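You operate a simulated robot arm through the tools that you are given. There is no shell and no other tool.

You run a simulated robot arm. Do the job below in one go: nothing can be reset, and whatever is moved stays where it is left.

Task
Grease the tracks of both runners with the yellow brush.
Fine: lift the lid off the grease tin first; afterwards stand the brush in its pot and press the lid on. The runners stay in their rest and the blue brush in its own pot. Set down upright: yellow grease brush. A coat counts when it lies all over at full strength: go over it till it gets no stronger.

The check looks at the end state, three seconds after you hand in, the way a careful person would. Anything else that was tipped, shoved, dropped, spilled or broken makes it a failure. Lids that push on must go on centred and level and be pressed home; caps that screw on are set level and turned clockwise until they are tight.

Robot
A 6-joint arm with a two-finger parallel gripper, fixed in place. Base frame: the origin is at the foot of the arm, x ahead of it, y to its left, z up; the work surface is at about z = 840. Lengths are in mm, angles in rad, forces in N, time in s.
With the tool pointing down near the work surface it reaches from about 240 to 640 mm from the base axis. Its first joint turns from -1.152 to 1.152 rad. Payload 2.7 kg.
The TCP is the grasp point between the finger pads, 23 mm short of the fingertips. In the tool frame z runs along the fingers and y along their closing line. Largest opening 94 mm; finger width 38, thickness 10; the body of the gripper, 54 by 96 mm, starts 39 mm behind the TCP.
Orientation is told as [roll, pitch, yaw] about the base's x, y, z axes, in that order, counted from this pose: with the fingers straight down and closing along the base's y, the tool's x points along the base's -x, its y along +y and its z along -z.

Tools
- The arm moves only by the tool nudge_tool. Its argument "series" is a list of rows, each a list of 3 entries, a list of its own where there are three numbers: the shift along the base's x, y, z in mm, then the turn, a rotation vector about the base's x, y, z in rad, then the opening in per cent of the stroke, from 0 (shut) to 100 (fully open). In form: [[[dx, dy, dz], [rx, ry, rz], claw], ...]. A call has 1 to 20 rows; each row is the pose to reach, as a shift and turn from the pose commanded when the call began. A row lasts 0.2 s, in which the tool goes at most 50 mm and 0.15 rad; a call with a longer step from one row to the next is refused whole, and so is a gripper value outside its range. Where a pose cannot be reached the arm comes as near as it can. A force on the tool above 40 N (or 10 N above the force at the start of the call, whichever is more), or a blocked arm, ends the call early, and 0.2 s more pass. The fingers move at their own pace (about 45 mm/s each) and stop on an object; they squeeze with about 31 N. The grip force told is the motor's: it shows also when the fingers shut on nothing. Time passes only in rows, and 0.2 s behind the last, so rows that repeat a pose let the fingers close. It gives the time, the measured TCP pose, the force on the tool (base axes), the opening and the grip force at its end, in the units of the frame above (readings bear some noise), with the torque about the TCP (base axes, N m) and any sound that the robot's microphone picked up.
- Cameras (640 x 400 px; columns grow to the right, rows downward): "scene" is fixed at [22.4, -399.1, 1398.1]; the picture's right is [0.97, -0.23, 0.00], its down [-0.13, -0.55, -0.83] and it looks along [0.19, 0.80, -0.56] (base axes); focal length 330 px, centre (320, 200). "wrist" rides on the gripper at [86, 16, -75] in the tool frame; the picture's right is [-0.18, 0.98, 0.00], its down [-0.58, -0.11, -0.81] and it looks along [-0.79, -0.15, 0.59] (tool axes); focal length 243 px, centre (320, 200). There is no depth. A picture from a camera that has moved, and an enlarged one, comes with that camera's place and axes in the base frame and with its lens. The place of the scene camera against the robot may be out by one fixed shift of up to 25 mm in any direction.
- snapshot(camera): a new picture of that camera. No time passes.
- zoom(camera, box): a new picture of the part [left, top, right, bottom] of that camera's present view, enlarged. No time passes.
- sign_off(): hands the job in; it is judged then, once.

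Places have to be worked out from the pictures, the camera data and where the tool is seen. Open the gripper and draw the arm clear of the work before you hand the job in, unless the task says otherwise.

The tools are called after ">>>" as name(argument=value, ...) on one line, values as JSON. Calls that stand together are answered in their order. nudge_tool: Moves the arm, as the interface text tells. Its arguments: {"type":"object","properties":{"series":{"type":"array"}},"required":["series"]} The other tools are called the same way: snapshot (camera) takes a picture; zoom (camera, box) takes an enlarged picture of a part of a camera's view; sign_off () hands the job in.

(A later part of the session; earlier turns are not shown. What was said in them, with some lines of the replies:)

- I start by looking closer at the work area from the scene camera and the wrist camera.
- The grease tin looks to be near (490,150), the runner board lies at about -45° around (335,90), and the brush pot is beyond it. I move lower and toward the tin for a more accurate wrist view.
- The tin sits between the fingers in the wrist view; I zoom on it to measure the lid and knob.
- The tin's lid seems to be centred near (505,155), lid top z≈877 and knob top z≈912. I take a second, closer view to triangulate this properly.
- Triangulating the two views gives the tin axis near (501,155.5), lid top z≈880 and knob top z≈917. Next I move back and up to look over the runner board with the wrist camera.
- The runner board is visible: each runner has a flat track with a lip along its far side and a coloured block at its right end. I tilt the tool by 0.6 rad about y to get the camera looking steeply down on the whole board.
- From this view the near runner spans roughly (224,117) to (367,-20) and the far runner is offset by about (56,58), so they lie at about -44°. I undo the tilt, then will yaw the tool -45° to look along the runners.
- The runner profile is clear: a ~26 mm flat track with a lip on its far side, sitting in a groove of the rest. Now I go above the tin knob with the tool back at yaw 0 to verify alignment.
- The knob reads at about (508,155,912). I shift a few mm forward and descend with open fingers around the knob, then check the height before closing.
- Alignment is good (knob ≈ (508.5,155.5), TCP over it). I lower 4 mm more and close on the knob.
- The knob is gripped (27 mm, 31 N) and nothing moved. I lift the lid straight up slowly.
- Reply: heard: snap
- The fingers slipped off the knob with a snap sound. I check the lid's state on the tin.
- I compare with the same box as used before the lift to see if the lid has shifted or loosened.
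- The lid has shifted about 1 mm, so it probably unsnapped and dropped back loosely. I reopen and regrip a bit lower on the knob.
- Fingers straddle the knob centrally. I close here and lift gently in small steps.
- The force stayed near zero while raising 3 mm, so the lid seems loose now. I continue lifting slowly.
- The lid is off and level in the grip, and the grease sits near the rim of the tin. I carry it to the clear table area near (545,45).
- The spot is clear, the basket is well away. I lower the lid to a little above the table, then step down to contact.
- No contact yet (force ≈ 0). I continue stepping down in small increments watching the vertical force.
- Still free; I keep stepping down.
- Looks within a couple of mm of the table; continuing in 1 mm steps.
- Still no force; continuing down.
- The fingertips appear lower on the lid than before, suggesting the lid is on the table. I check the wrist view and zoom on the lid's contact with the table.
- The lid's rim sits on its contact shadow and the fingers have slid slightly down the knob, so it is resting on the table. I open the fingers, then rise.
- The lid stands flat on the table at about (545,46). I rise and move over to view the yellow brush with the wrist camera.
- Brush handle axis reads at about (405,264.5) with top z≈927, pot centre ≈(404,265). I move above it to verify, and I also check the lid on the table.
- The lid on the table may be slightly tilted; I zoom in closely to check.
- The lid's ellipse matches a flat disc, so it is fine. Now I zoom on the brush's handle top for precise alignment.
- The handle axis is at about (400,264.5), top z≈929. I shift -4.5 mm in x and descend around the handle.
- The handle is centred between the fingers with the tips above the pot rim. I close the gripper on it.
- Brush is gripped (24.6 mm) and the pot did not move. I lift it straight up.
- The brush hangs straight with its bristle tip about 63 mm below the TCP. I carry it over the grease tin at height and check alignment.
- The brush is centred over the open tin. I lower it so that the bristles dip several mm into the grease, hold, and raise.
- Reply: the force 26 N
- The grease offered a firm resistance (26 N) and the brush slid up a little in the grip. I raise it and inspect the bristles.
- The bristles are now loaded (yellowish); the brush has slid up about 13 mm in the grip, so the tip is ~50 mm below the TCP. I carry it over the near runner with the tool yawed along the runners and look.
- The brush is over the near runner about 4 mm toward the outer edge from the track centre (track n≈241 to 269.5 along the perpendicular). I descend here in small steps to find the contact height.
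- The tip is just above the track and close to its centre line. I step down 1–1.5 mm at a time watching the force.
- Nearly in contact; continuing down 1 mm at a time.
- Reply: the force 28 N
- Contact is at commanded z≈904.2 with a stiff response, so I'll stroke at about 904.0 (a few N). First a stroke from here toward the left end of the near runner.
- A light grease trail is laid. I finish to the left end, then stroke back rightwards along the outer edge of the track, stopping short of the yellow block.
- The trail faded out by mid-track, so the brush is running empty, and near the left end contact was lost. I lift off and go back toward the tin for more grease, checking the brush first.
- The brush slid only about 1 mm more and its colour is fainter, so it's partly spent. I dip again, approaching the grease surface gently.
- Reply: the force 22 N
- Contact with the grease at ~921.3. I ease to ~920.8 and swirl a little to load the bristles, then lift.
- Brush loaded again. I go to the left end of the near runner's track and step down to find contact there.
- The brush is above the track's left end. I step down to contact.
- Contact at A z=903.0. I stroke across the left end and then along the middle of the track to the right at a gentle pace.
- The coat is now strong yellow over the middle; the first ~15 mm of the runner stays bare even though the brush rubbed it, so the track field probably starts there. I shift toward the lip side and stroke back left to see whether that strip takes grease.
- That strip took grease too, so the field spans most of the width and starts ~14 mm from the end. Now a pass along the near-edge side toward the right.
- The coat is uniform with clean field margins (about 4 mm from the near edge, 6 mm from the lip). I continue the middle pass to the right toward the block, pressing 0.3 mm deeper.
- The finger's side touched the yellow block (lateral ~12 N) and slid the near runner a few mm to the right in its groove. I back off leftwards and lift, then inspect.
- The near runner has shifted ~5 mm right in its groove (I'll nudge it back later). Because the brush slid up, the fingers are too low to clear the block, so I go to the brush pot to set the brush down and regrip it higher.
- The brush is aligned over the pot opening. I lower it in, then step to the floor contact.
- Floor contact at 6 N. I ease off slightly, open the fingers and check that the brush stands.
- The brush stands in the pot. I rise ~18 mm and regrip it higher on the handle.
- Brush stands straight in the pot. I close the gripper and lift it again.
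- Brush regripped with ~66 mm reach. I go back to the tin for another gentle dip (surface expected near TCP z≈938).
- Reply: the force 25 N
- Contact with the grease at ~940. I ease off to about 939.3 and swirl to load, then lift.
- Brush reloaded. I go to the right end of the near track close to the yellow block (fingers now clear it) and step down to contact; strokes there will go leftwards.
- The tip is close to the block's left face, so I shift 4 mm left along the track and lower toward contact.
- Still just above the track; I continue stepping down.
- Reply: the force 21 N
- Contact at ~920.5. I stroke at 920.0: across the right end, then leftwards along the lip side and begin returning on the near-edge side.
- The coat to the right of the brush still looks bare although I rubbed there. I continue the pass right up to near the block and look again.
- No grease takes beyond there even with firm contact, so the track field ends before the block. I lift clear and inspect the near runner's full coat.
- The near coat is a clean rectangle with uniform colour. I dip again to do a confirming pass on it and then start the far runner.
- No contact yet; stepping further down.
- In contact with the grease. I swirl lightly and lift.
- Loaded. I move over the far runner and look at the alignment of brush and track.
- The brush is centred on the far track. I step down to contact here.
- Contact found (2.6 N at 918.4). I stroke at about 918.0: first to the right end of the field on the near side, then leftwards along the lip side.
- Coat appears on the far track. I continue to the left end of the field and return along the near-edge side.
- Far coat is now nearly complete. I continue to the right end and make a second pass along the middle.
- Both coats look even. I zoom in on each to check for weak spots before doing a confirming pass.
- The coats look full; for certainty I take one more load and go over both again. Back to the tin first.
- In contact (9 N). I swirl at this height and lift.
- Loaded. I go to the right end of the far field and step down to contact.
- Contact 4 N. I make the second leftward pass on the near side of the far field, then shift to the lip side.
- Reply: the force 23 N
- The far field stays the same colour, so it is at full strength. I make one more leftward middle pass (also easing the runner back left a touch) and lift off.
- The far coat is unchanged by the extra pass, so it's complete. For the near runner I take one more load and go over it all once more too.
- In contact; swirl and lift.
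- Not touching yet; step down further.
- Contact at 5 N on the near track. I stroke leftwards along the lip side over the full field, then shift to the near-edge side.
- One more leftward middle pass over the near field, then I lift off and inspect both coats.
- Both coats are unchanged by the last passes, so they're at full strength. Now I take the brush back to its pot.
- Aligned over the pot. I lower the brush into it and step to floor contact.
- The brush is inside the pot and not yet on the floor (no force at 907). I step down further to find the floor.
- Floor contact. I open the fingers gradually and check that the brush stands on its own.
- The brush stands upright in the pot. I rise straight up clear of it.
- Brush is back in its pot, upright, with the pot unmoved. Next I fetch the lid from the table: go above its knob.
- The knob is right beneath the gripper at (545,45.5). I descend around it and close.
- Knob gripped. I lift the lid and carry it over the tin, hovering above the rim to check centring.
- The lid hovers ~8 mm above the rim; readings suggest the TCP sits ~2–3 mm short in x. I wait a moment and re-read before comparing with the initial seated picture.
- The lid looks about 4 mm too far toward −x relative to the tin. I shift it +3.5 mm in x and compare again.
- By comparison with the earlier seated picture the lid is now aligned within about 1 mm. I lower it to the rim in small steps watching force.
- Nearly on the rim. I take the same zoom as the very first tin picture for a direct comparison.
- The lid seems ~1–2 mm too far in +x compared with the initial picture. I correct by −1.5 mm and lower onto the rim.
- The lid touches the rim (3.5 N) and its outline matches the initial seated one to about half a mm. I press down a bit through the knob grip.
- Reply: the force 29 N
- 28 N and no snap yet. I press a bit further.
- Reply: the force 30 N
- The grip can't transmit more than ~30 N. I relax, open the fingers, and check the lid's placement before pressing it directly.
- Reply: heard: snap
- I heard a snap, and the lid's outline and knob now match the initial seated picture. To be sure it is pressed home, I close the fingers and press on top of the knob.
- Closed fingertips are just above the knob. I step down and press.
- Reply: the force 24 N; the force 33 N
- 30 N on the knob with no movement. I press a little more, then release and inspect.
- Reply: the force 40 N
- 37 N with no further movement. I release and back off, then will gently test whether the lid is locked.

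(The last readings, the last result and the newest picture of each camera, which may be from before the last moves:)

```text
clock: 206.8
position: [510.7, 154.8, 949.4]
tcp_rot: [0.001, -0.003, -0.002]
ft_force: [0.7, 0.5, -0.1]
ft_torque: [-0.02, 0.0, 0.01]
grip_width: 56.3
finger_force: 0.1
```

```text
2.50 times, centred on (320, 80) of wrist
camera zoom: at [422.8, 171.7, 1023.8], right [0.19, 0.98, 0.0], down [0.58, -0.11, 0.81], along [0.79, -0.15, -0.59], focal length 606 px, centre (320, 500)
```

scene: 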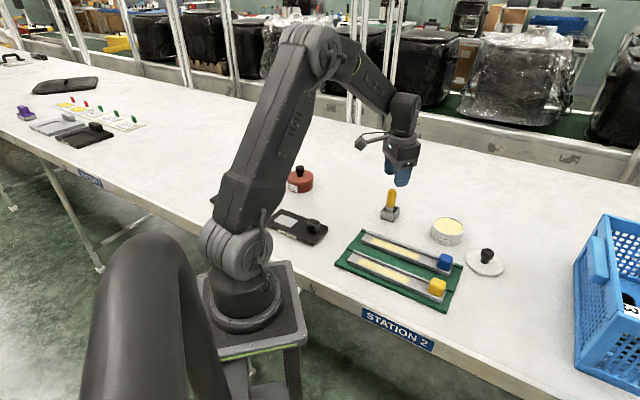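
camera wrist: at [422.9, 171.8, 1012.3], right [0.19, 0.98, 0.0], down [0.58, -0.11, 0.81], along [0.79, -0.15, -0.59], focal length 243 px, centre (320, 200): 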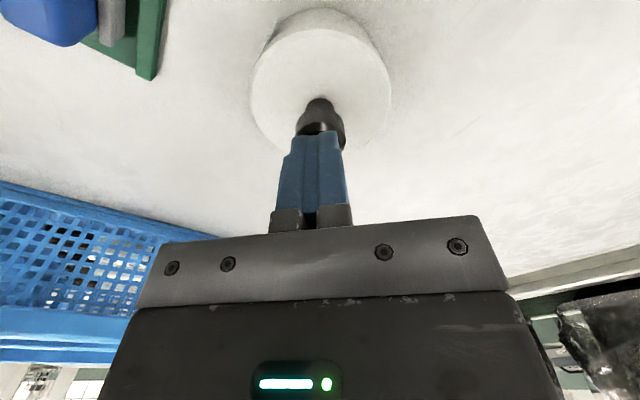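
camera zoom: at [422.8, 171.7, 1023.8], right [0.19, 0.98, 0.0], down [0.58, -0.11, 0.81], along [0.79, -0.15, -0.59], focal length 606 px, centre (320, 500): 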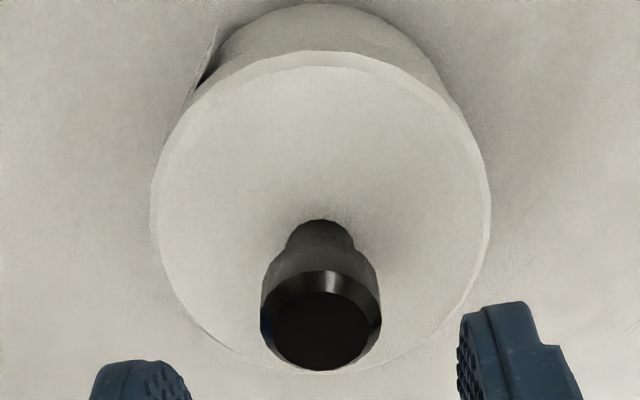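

The lid outline matches the original within ~1 mm and looks level. I grip the knob and pull very slightly to see if the lid is locked.

>>> nudge_tool(series=[[[0, 0, -15], [0, 0, 0], 60], [[0, 0, -30], [0, 0, 0], 60], [[0, 0, -41], [0, 0, 0], 60], [[0, 0, -41], [0, 0, 0], 0], [[0, 0, -41], [0, 0, 0], 0], [[0, 0, -41], [0, 0, 0], 0], [[0, 0, -41], [0, 0, 0], 0], [[0, 0, -41], [0, 0, 0], 0]])

>>> nudge_tool(series=[[[0, 0, 0.3], [0, 0, 0], 0], [[0, 0, 0.6], [0, 0, 0], 0]])

```text
clock: 208.6
position: [510.2, 154.9, 908.8]
tcp_rot: [0.002, -0.001, -0.002]
ft_force: [0.2, 1.2, -0.1]
ft_torque: [0.01, 0.0, 0.03]
grip_width: 26.6
finger_force: 30.8
heard: snap
```

```text
clock: 209.2
position: [511.4, 155.7, 908.7]
tcp_rot: [0.002, -0.003, -0.001]
ft_force: [-0.5, 0.6, -0.6]
ft_torque: [0.0, 0.02, 0.0]
grip_width: 26.7
finger_force: 30.8
```

A snap was heard on gripping, and the tiny pull met no resistance, so the lid is likely loose. I raise another mm to confirm its state.

>>> nudge_tool(series=[[[0, 0, 0.5], [0, 0, 0], 0], [[0, 0, 1], [0, 0, 0], 0]])

>>> zoom(camera="scene", box=[420, 190, 480, 250])

```text
clock: 209.8
position: [511.1, 155.3, 908.2]
tcp_rot: [0.003, -0.002, -0.002]
ft_force: [-0.3, -0.1, -0.6]
ft_torque: [-0.03, 0.02, 0.01]
grip_width: 26.7
finger_force: 30.9
```

```text
6.67 times, centred on (450, 220) of scene
camera zoom: at [22.4, -399.1, 1398.1], right [0.97, -0.23, 0.0], down [-0.13, -0.55, -0.83], along [0.19, 0.8, -0.56], focal length 2204 px, centre (-547, 67)
```

zoom: 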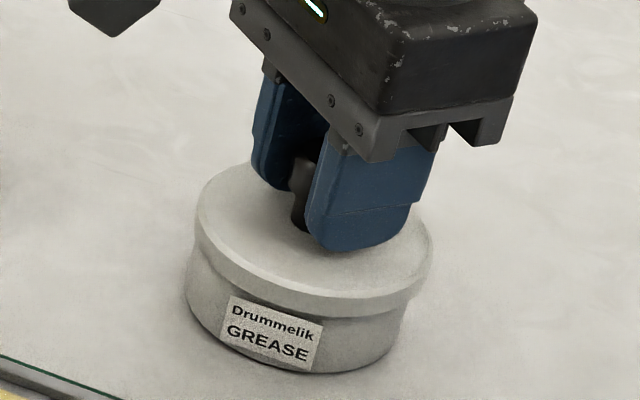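

The lid is loose again (the snap was it popping off when I gripped). I lower it back onto the rim, release it, and this time will press from the top and leave it alone.

>>> nudge_tool(series=[[[0, 0, -1], [0, 0, 0], 0], [[0, 0, -2], [0, 0, 0], 0], [[0, 0, -2.6], [0, 0, 0], 0], [[0, 0, -2.6], [0, 0, 0], 0]])

>>> nudge_tool(series=[[[0, 0, 0], [0, 0, 0], 35], [[0, 0, 0], [0, 0, 0], 60], [[0, 0, 0], [0, 0, 0], 60], [[0, 0, 0], [0, 0, 0], 60]])

>>> zoom(camera="scene", box=[420, 190, 480, 250])

```text
clock: 210.8
position: [512.4, 156.2, 906.4]
tcp_rot: [0.001, -0.002, -0.002]
ft_force: [-1.2, -0.3, 4.2]
ft_torque: [-0.03, 0.04, 0.02]
grip_width: 26.6
finger_force: 31.0
```

```text
clock: 211.8
position: [512.2, 154.7, 906.9]
tcp_rot: [0.002, -0.002, -0.002]
ft_force: [-0.4, 0.0, -0.2]
ft_torque: [0.01, -0.02, 0.01]
grip_width: 56.6
finger_force: 0.1
heard: snap
```

```text
6.67 times, centred on (450, 220) of scene
camera zoom: at [22.4, -399.1, 1398.1], right [0.97, -0.23, 0.0], down [-0.13, -0.55, -0.83], along [0.19, 0.8, -0.56], focal length 2204 px, centre (-547, 67)
```

zoom: 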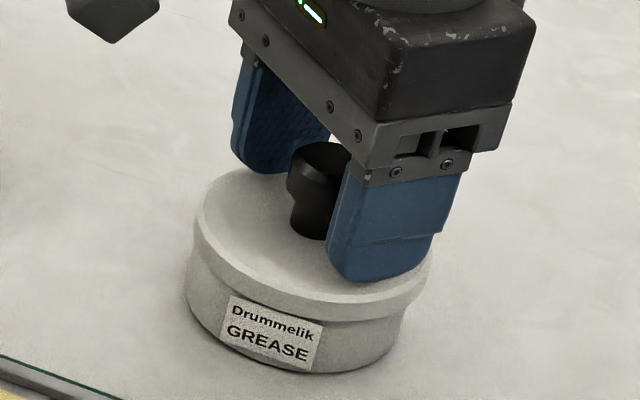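

A snap sounded on release, i.e. it clicked on. I now rise, close the fingers and press the knob from above once more, with a small −x bias to reduce the side load.

>>> nudge_tool(series=[[[0, 0, 10], [0, 0, 0], 60], [[0, 0, 30], [0, 0, 0], 60], [[0, 0, 42], [0, 0, 0], 60], [[0.5, 0, 42], [0, 0, 0], 0], [[0.5, 0, 42], [0, 0, 0], 0], [[0.5, 0, 42], [0, 0, 0], 0], [[0.5, 0, 42], [0, 0, 0], 0], [[0.5, 0, 32], [0, 0, 0], 0], [[0.5, 0, 29], [0, 0, 0], 0], [[0.5, 0, 29], [0, 0, 0], 0]])

>>> nudge_tool(series=[[[0, 0, -0.5], [0, 0, 0], 0], [[0, 0, -1], [0, 0, 0], 0], [[0, 0, -1], [0, 0, 0], 0]])

>>> zoom(camera="scene", box=[420, 190, 480, 250])

```text
clock: 214.0
position: [511.6, 153.8, 936.2]
tcp_rot: [0.002, 0.0, -0.001]
ft_force: [-1.6, -0.1, 2.3]
ft_torque: [0.01, 0.08, 0.01]
grip_width: 0.0
finger_force: 30.9
```

```text
clock: 214.8
position: [512.4, 155.2, 935.6]
tcp_rot: [0.003, -0.004, -0.001]
ft_force: [-6.2, -3.5, 11.7]
ft_torque: [-0.07, 0.19, 0.04]
grip_width: 0.1
finger_force: 31.4
```

```text
6.67 times, centred on (450, 220) of scene
camera zoom: at [22.1, -399.2, 1398.0], right [0.97, -0.23, 0.0], down [-0.13, -0.55, -0.83], along [0.19, 0.8, -0.56], focal length 2204 px, centre (-547, 67)
```

zoom: 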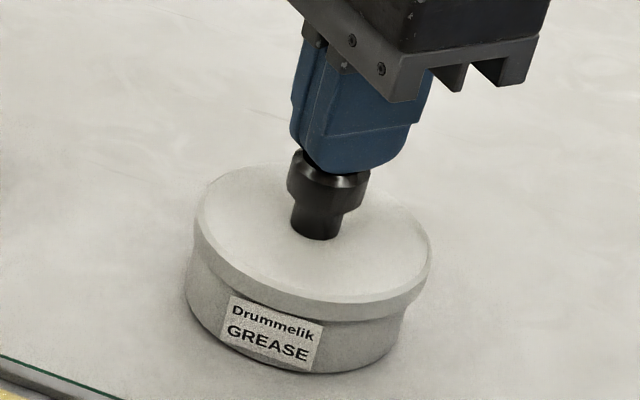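

11.7 N so far. I keep pressing with a small compensating shift to keep the load axial.

>>> nudge_tool(series=[[[-0.4, -0.2, -0.5], [0, 0, 0], 0], [[-0.7, -0.3, -1], [0, 0, 0], 0], [[-0.7, -0.3, -1], [0, 0, 0], 0]])

>>> nudge_tool(series=[[[-0.2, -0.1, -0.5], [0, 0, 0], 0], [[-0.4, -0.2, -1], [0, 0, 0], 0], [[-0.4, -0.2, -1], [0, 0, 0], 0]])

>>> nudge_tool(series=[[[-0.2, -0.1, -0.5], [0, 0, 0], 0], [[-0.4, -0.2, -0.9], [0, 0, 0], 0], [[-0.4, -0.2, -0.9], [0, 0, 0], 0], [[-0.4, -0.2, -0.9], [0, 0, 0], 0]])

```text
clock: 215.6
position: [512.0, 154.3, 936.1]
tcp_rot: [0.004, -0.007, -0.002]
ft_force: [7.2, -4.1, 19.1]
ft_torque: [-0.12, -0.02, 0.02]
grip_width: 0.1
finger_force: 30.6
```

```text
clock: 216.4
position: [511.6, 155.7, 934.7]
tcp_rot: [0.002, -0.009, -0.002]
ft_force: [11.0, -4.1, 22.6]
ft_torque: [-0.11, -0.09, 0.01]
grip_width: 0.0
finger_force: 31.1
```

```text
clock: 217.4
position: [513.2, 154.5, 934.8]
tcp_rot: [0.005, -0.009, -0.002]
ft_force: [7.1, -3.7, 29.9]
ft_torque: [-0.11, 0.05, 0.04]
grip_width: 0.0
finger_force: 30.6
```

Nearly axial at 30 N. One more step to about 38 N, hold, then release straight up.

>>> nudge_tool(series=[[[0.3, 0.1, -0.5], [0, 0, 0], 0], [[0.4, 0.2, -0.9], [0, 0, 0], 0], [[0.4, 0.2, -0.9], [0, 0, 0], 0], [[0.4, 0.2, -0.9], [0, 0, 0], 0]])

>>> nudge_tool(series=[[[0.2, 0, 1], [0, 0, 0], 0], [[0.3, 0, 2.5], [0, 0, 0], 0], [[0.3, 0, 5], [0, 0, 0], 0], [[0.3, 0, 20], [0, 0, 0], 0], [[0.3, 0, 50], [0, 0, 0], 0]])

>>> zoom(camera="scene", box=[420, 190, 480, 250])

>>> zoom(camera="scene", box=[425, 205, 475, 250])

>>> snapshot(camera="wrist")

```text
clock: 218.4
position: [512.4, 155.2, 934.1]
tcp_rot: [0.004, -0.012, 0.0]
ft_force: [3.6, -8.5, 35.1]
ft_torque: [-0.18, 0.21, 0.01]
grip_width: 0.0
finger_force: 31.0
```

```text
clock: 219.6
position: [509.8, 157.2, 981.2]
tcp_rot: [0.002, 0.002, -0.002]
ft_force: [-0.3, -1.0, 0.5]
ft_torque: [-0.02, -0.03, 0.01]
grip_width: 0.1
finger_force: 31.0
```

```text
6.67 times, centred on (450, 220) of scene
camera zoom: at [22.4, -399.1, 1398.1], right [0.97, -0.23, 0.0], down [-0.13, -0.55, -0.83], along [0.19, 0.8, -0.56], focal length 2204 px, centre (-547, 67)
```

zoom: 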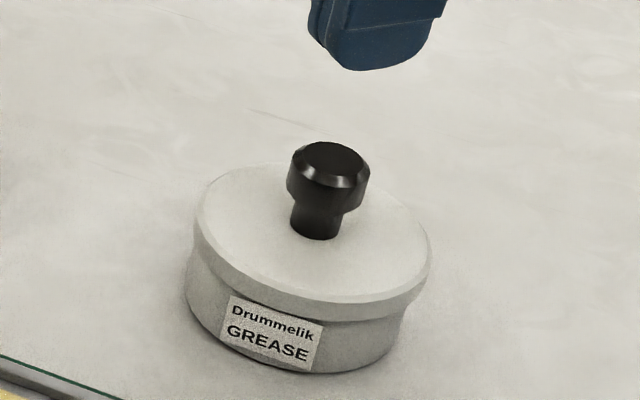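

```text
8.89 times, centred on (450, 228) of scene
camera zoom: at [22.4, -399.1, 1398.1], right [0.97, -0.23, 0.0], down [-0.13, -0.55, -0.83], along [0.19, 0.8, -0.56], focal length 2938 px, centre (-836, -44)
```

zoom: 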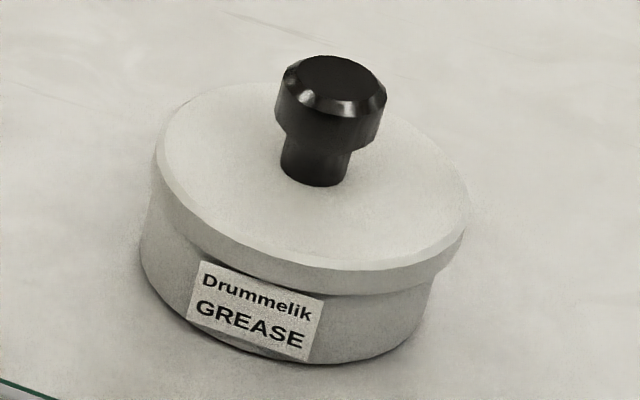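

```text
taken
camera wrist: at [422.5, 172.5, 1056.5], right [0.18, 0.98, 0.0], down [0.58, -0.11, 0.8], along [0.79, -0.15, -0.59], focal length 243 px, centre (320, 200)
```

wrist: 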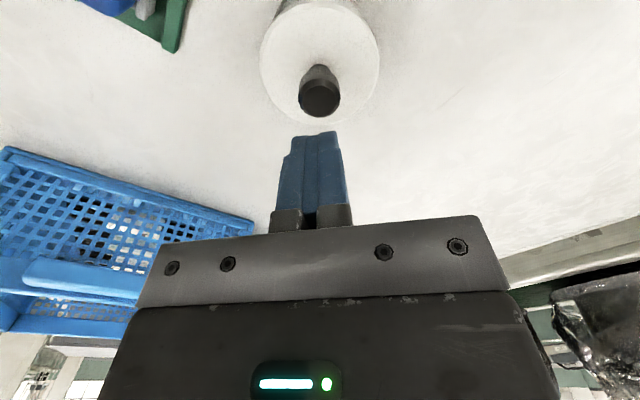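

The lid now looks exactly like the initial seated picture, level and centred. Remaining: the near runner sits ~5 mm too far right in its groove; I zoom in to measure that.

>>> zoom(camera="scene", box=[330, 220, 460, 310])

>>> zoom(camera="scene", box=[415, 260, 465, 310])

>>> zoom(camera="scene", box=[320, 170, 480, 320])

```text
4.44 times, centred on (395, 265) of scene
camera zoom: at [22.4, -399.1, 1398.1], right [0.97, -0.23, 0.0], down [-0.13, -0.55, -0.83], along [0.19, 0.8, -0.56], focal length 1469 px, centre (-13, -89)
```

zoom: 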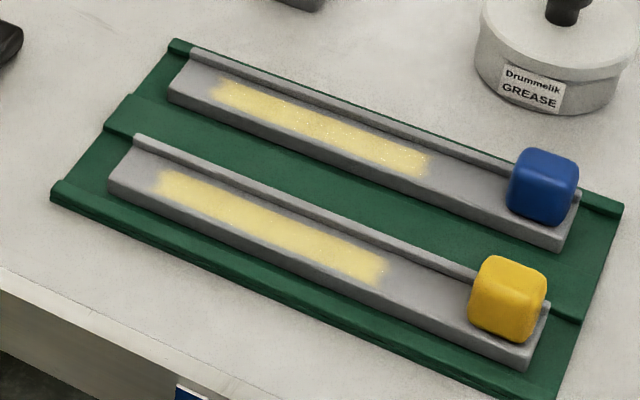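

```text
8.00 times, centred on (440, 285) of scene
camera zoom: at [22.4, -399.1, 1398.1], right [0.97, -0.23, 0.0], down [-0.13, -0.55, -0.83], along [0.19, 0.8, -0.56], focal length 2644 px, centre (-640, -480)
```

zoom: 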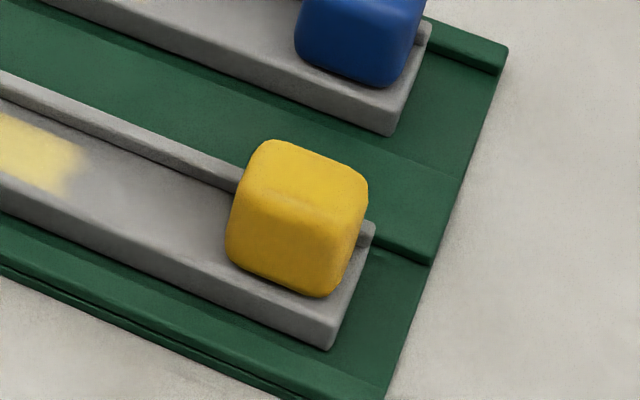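

```text
2.67 times, centred on (400, 245) of scene
camera zoom: at [22.4, -399.1, 1398.1], right [0.97, -0.23, 0.0], down [-0.13, -0.55, -0.83], along [0.19, 0.8, -0.56], focal length 881 px, centre (107, 80)
```

zoom: 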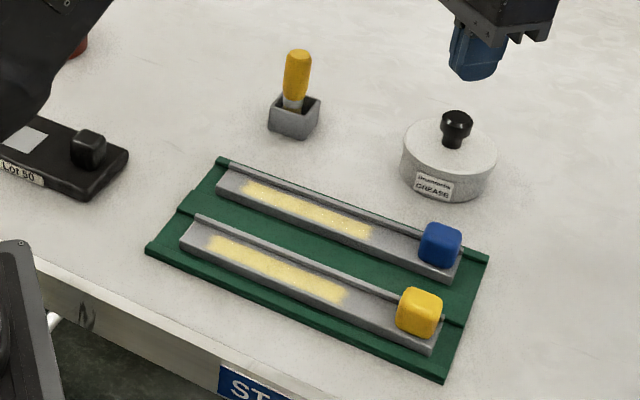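

The near runner is ~4.8 mm right of its initial place. I'll nudge it back by pushing the yellow block's right face gently with closed fingers; first I move beside it at height.

>>> nudge_tool(series=[[[-17, -33, 0], [0, 0, -0.13], 0], [[-35, -66, 0], [0, 0, -0.26], 0], [[-52, -99, 0], [0, 0, -0.39], 0], [[-70, -132, 0], [0, 0, -0.52], 0], [[-88, -165, 0], [0, 0, -0.65], 0], [[-104.9, -198.3, 0], [0, 0, -0.79], 0], [[-104.9, -198.3, -40], [0, 0, -0.79], 0], [[-104.9, -198.3, -65], [0, 0, -0.79], 0], [[-104.9, -198.3, -65], [0, 0, -0.79], 0]])

>>> zoom(camera="scene", box=[405, 230, 485, 310])

>>> snapshot(camera="wrist")

```text
clock: 221.6
position: [406.0, -43.3, 914.7]
tcp_rot: [0.002, -0.001, -0.791]
ft_force: [1.0, -0.4, 0.5]
ft_torque: [0.01, 0.02, 0.04]
grip_width: 0.0
finger_force: 31.4
```

```text
5.00 times, centred on (445, 270) of scene
camera zoom: at [22.4, -399.1, 1398.1], right [0.97, -0.23, 0.0], down [-0.13, -0.55, -0.83], along [0.19, 0.8, -0.56], focal length 1653 px, centre (-305, -150)
```

zoom: 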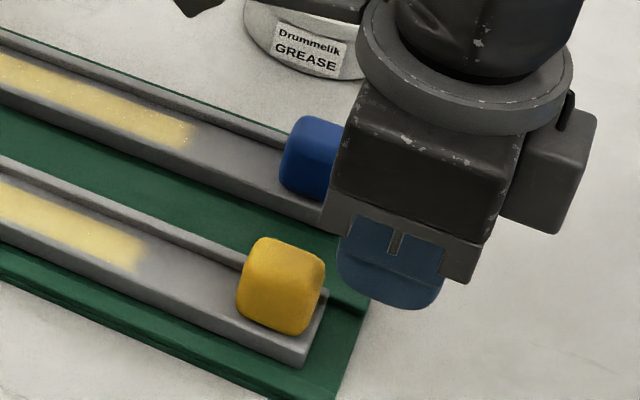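

```text
taken
camera wrist: at [356.0, 30.2, 990.4], right [0.83, 0.56, 0.0], down [0.33, -0.49, 0.81], along [0.45, -0.67, -0.59], focal length 243 px, centre (320, 200)
```

wrist: 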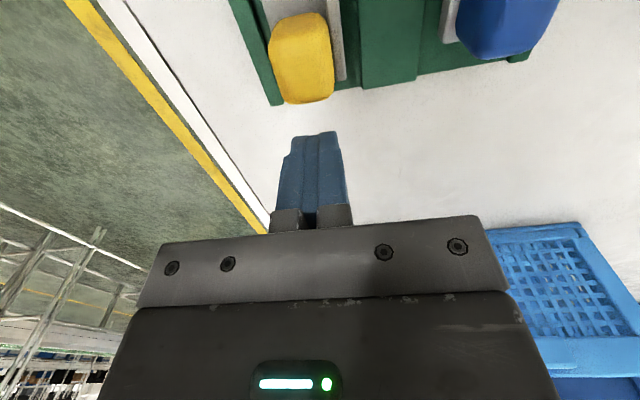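

The fingers are beyond the block's right face. I add 5 mm clearance and lower the fingertips to mid-block height.

>>> nudge_tool(series=[[[4.2, -4.2, 0], [0, 0, 0], 0], [[4.2, -4.2, -12], [0, 0, 0], 0], [[4.2, -4.2, -22], [0, 0, 0], 0], [[4.2, -4.2, -24], [0, 0, 0], 0], [[4.2, -4.2, -24], [0, 0, 0], 0]])

>>> zoom(camera="scene", box=[405, 240, 475, 310])

>>> zoom(camera="wrist", box=[220, 20, 420, 180])

```text
clock: 222.8
position: [411.2, -47.1, 891.1]
tcp_rot: [0.003, -0.002, -0.789]
ft_force: [-1.1, -0.1, 0.7]
ft_torque: [0.01, -0.02, -0.01]
grip_width: 0.0
finger_force: 30.9
```

```text
5.71 times, centred on (440, 275) of scene
camera zoom: at [22.4, -399.1, 1398.1], right [0.97, -0.23, 0.0], down [-0.13, -0.55, -0.83], along [0.19, 0.8, -0.56], focal length 1889 px, centre (-366, -229)
```

zoom: 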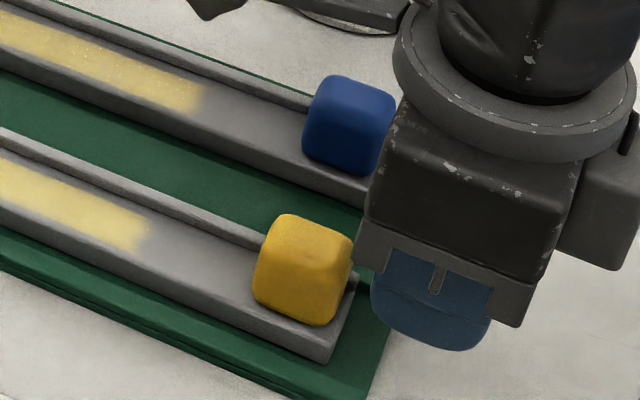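

```text
2.50 times, centred on (320, 100) of wrist
camera zoom: at [360.4, 25.7, 966.8], right [0.83, 0.56, 0.0], down [0.33, -0.49, 0.81], along [0.45, -0.67, -0.59], focal length 606 px, centre (320, 450)
```

zoom: 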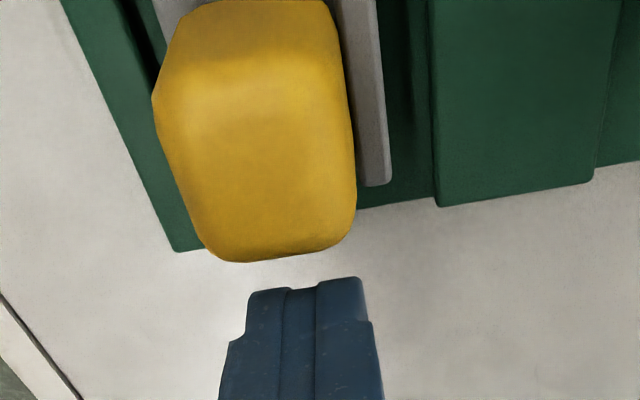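

Gap to the block is about 7 mm. I approach 6 mm, then push in 1 mm steps while reading the side force.

>>> nudge_tool(series=[[[-1.4, 1.4, 0], [0, 0, 0], 0], [[-2.8, 2.8, 0], [0, 0, 0], 0], [[-3.5, 3.5, 0], [0, 0, 0], 0], [[-3.5, 3.5, 0], [0, 0, 0], 0]])

>>> nudge_tool(series=[[[-0.7, 0.7, 0], [0, 0, 0], 0], [[-1.4, 1.4, 0], [0, 0, 0], 0], [[-1.4, 1.4, 0], [0, 0, 0], 0]])

>>> zoom(camera="scene", box=[405, 240, 475, 310])

```text
clock: 223.8
position: [406.6, -44.6, 891.8]
tcp_rot: [0.001, -0.001, -0.79]
ft_force: [-0.3, 0.6, 0.2]
ft_torque: [-0.03, -0.02, -0.01]
grip_width: 0.0
finger_force: 30.8
```

```text
clock: 224.6
position: [406.0, -42.9, 891.8]
tcp_rot: [0.001, -0.002, -0.788]
ft_force: [-0.5, -0.5, -0.1]
ft_torque: [0.03, 0.0, -0.01]
grip_width: 0.0
finger_force: 31.0
```

```text
5.71 times, centred on (440, 275) of scene
camera zoom: at [22.4, -399.1, 1398.1], right [0.97, -0.23, 0.0], down [-0.13, -0.55, -0.83], along [0.19, 0.8, -0.56], focal length 1889 px, centre (-366, -229)
```

zoom: 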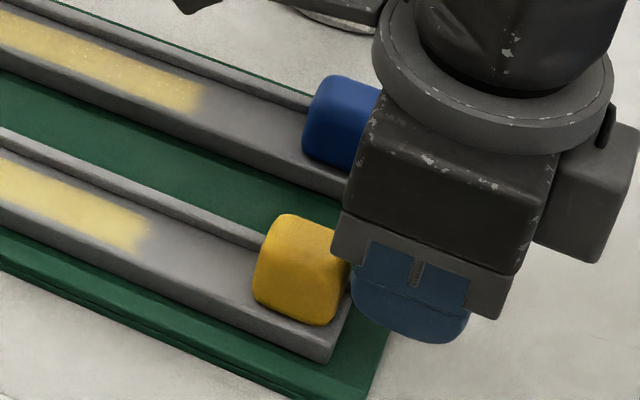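

The finger's side is about to touch the block. I continue in 1 mm steps.

>>> nudge_tool(series=[[[-0.7, 0.7, 0], [0, 0, 0], 0], [[-1.4, 1.4, 0], [0, 0, 0], 0], [[-1.4, 1.4, 0], [0, 0, 0], 0]])

>>> nudge_tool(series=[[[-0.7, 0.7, 0], [0, 0, 0], 0], [[-1.4, 1.4, 0], [0, 0, 0], 0], [[-1.4, 1.4, 0], [0, 0, 0], 0]])

>>> zoom(camera="scene", box=[405, 240, 475, 310])

```text
clock: 225.4
position: [405.3, -42.0, 891.3]
tcp_rot: [0.002, -0.001, -0.792]
ft_force: [0.7, -0.4, 0.1]
ft_torque: [-0.04, 0.02, -0.03]
grip_width: 0.0
finger_force: 30.9
```

```text
clock: 226.2
position: [402.3, -40.0, 892.4]
tcp_rot: [0.001, -0.002, -0.791]
ft_force: [0.9, -1.2, 0.6]
ft_torque: [-0.03, -0.05, 0.02]
grip_width: 0.0
finger_force: 30.9
```

```text
5.71 times, centred on (440, 275) of scene
camera zoom: at [22.5, -399.1, 1398.1], right [0.97, -0.23, 0.0], down [-0.13, -0.55, -0.83], along [0.19, 0.8, -0.56], focal length 1889 px, centre (-366, -229)
```

zoom: 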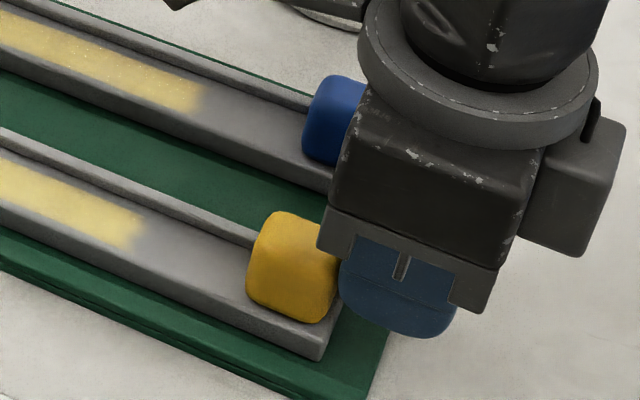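

The runner moved ~2.2 mm with little force. I push about 2.5 mm more.

>>> nudge_tool(series=[[[-0.6, 0.6, 0], [0, 0, 0], 0], [[-1.2, 1.2, 0], [0, 0, 0], 0], [[-1.8, 1.8, 0], [0, 0, 0], 0], [[-1.8, 1.8, 0], [0, 0, 0], 0]])

>>> zoom(camera="scene", box=[405, 240, 475, 310])

>>> zoom(camera="scene", box=[320, 170, 480, 320])

```text
clock: 227.2
position: [400.2, -39.0, 892.5]
tcp_rot: [0.002, -0.001, -0.792]
ft_force: [0.2, -0.1, 0.9]
ft_torque: [-0.03, -0.01, 0.0]
grip_width: 0.0
finger_force: 30.8
```

```text
5.71 times, centred on (440, 275) of scene
camera zoom: at [22.5, -399.1, 1398.1], right [0.97, -0.23, 0.0], down [-0.13, -0.55, -0.83], along [0.19, 0.8, -0.56], focal length 1889 px, centre (-366, -229)
```

zoom: 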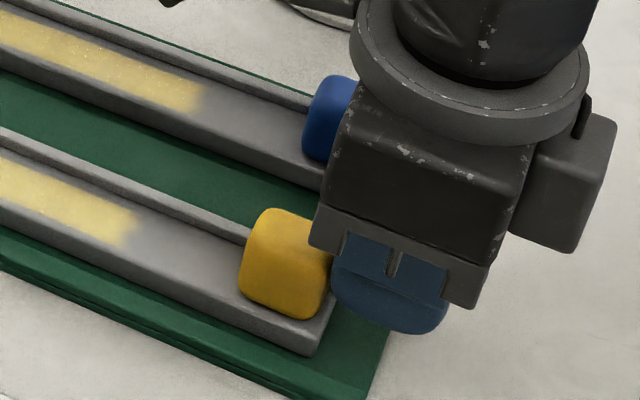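

```text
2.67 times, centred on (400, 245) of scene
camera zoom: at [22.5, -399.1, 1398.1], right [0.97, -0.23, 0.0], down [-0.13, -0.55, -0.83], along [0.19, 0.8, -0.56], focal length 881 px, centre (107, 80)
```

zoom: 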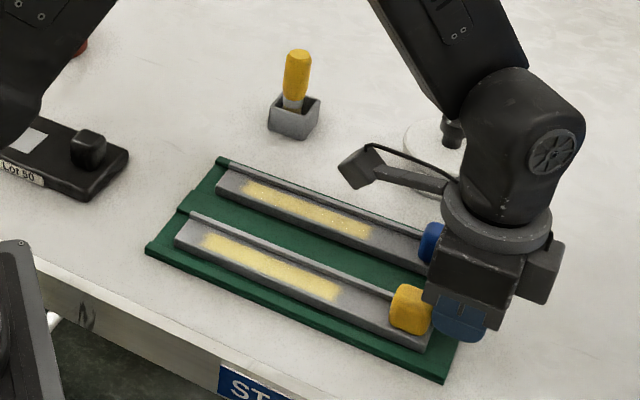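

The near runner is back at its initial position (block left edge 390, runner end 175 as in the first picture). I retreat the fingers to the right, rise, and draw the arm clear.

>>> nudge_tool(series=[[[2, -2, 0], [0, 0, 0], 0], [[5, -5, 0], [0, 0, 0], 0], [[8, -8, 0], [0, 0, 0], 0], [[8, -8, 30], [0, 0, 0], 0], [[8, -8, 75], [0, 0, 0], 0], [[8, -8, 120], [0, 0, 0], 0], [[-10, 20, 160], [0, 0, 0.13], 30], [[-25, 50, 190], [0, 0, 0.26], 60], [[-40, 80, 220], [0, 0, 0.39], 90], [[-45, 100, 245], [0, 0, 0.52], 100], [[-45, 100, 270], [0, 0, 0.65], 100], [[-45, 100, 300], [0, 0, 0.79], 100]])

>>> snapshot(camera="scene")

>>> zoom(camera="scene", box=[320, 170, 480, 320])

>>> snapshot(camera="wrist")

```text
refused: row 7 steps farther than a row can; nothing moved
```

```text
taken
```

scene: 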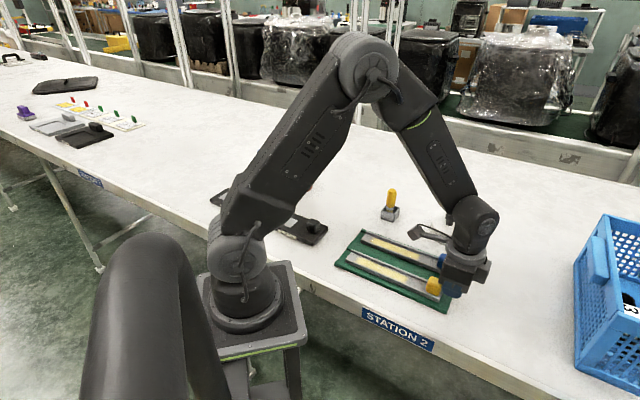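

```text
2.67 times, centred on (400, 245) of scene
camera zoom: at [22.5, -399.1, 1398.1], right [0.97, -0.23, 0.0], down [-0.13, -0.55, -0.83], along [0.19, 0.8, -0.56], focal length 881 px, centre (107, 80)
```

zoom: 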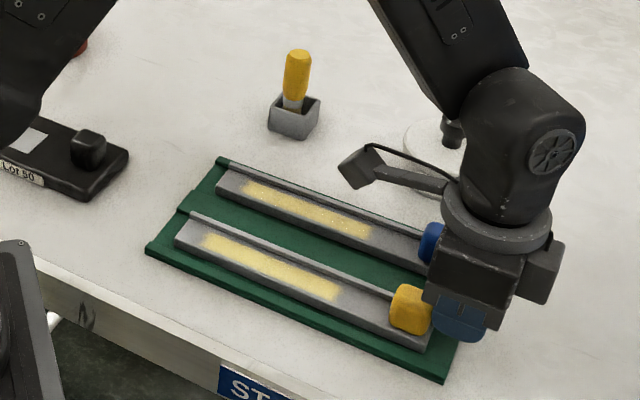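

```text
taken
camera wrist: at [350.4, 35.0, 966.9], right [0.83, 0.56, 0.0], down [0.33, -0.49, 0.81], along [0.45, -0.67, -0.59], focal length 243 px, centre (320, 200)
```

wrist: 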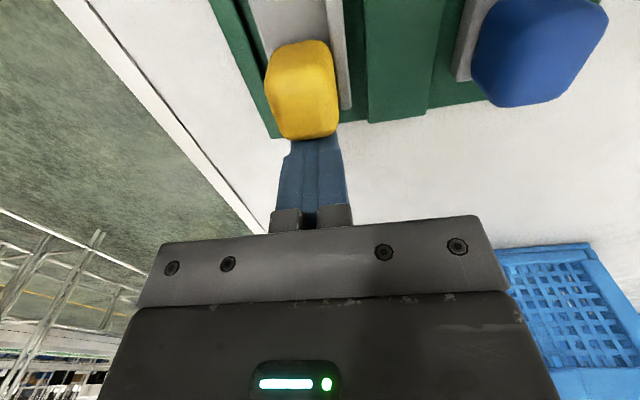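

The last call was refused as one step was too long, and nothing moved. I redo the retreat with smaller steps.

>>> nudge_tool(series=[[[2, -2, 0], [0, 0, 0], 0], [[5, -5, 0], [0, 0, 0], 0], [[8, -8, 0], [0, 0, 0], 0], [[8, -8, 30], [0, 0, 0], 0], [[8, -8, 70], [0, 0, 0], 0], [[8, -8, 110], [0, 0, 0], 0], [[0, 5, 145], [0, 0, 0.13], 30], [[-12, 25, 180], [0, 0, 0.26], 60], [[-25, 45, 210], [0, 0, 0.39], 90], [[-40, 65, 240], [0, 0, 0.52], 100], [[-45, 85, 270], [0, 0, 0.65], 100], [[-45, 100, 300], [0, 0, 0.79], 100]])

>>> snapshot(camera="scene")

>>> zoom(camera="scene", box=[320, 170, 480, 320])

>>> zoom(camera="scene", box=[425, 205, 475, 250])

>>> snapshot(camera="wrist")

```text
clock: 229.8
position: [356.1, 62.3, 1192.3]
tcp_rot: [0.002, -0.002, 0.003]
ft_force: [0.4, 0.4, 0.3]
ft_torque: [-0.01, 0.0, 0.01]
grip_width: 94.0
finger_force: 0.0
```

```text
taken
```

scene: 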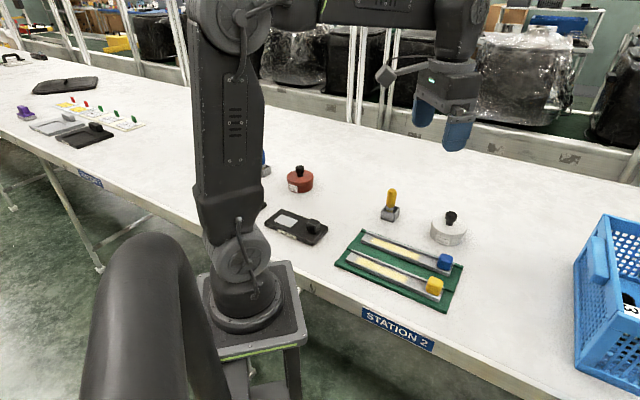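

```text
2.67 times, centred on (400, 245) of scene
camera zoom: at [22.4, -399.1, 1398.1], right [0.97, -0.23, 0.0], down [-0.13, -0.55, -0.83], along [0.19, 0.8, -0.56], focal length 881 px, centre (107, 80)
```

zoom: 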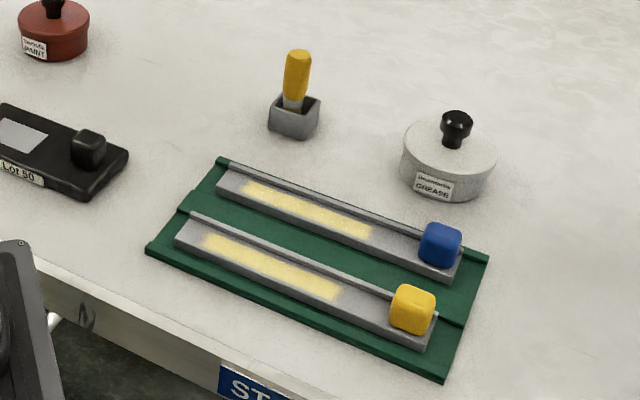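

```text
8.89 times, centred on (450, 228) of scene
camera zoom: at [22.4, -399.1, 1398.1], right [0.97, -0.23, 0.0], down [-0.13, -0.55, -0.83], along [0.19, 0.8, -0.56], focal length 2938 px, centre (-836, -44)
```

zoom: 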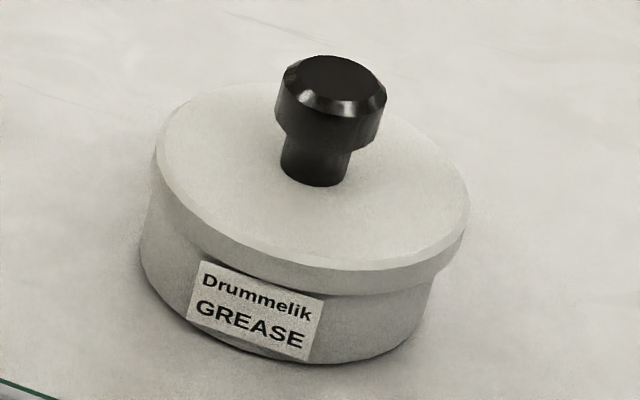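

```text
taken
camera wrist: at [269.0, 78.5, 1268.4], right [0.18, 0.98, 0.0], down [0.58, -0.11, 0.81], along [0.79, -0.15, -0.59], focal length 243 px, centre (320, 200)
```

wrist: 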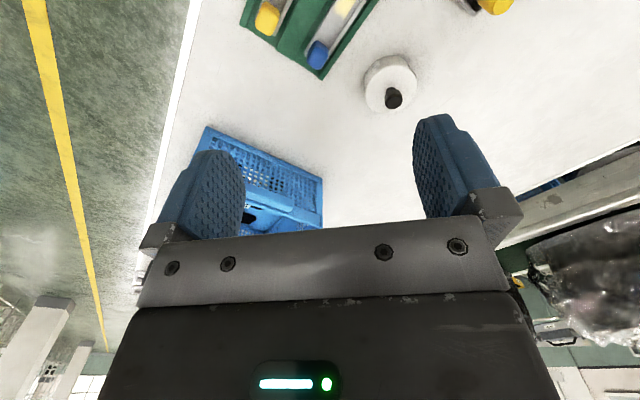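

Everything checks out: both tracks carry an even, saturated coat; the runners are back in their original places in the rest; the yellow brush stands upright in its pot; the lid is on, centred, level and pressed; and the gripper is open with the arm clear. I hand the job in.

>>> sign_off()

```text
The job is handed in.
```

I greased the tracks of both runners with the yellow brush, and the job is handed in. I don't have the check's result. The lid being locked on the tin is the one thing I couldn't confirm directly.

- **Coats:** each runner has an even yellow strip along its track, and further passes with a fresh load made neither any stronger. Grease only took on a clear rectangle of each track, about 120 mm long on the near runner. The bare metal at the ends took none even when I rubbed it with a loaded brush, so I treated that rectangle as the whole track.
- **Lid:** it sits level and centred to within about 1 mm of where it started. I pressed it from above with about 35 N. It clicked on release before that last press. I didn't test it again afterwards, because gripping the knob earlier had popped it loose.
- **Yellow brush:** it stands upright in its pot, about 3 mm off its original spot inside it. The pot hasn't moved.
- **Near runner:** while brushing, a finger bumped the yellow block and slid this runner about 5 mm along its groove. I pushed it back gently, and it now matches the first picture. It never left the rest.
- **Everything else:** I didn't touch the far runner's block, the blue brush or the paint tin. The gripper is open and the arm is clear.
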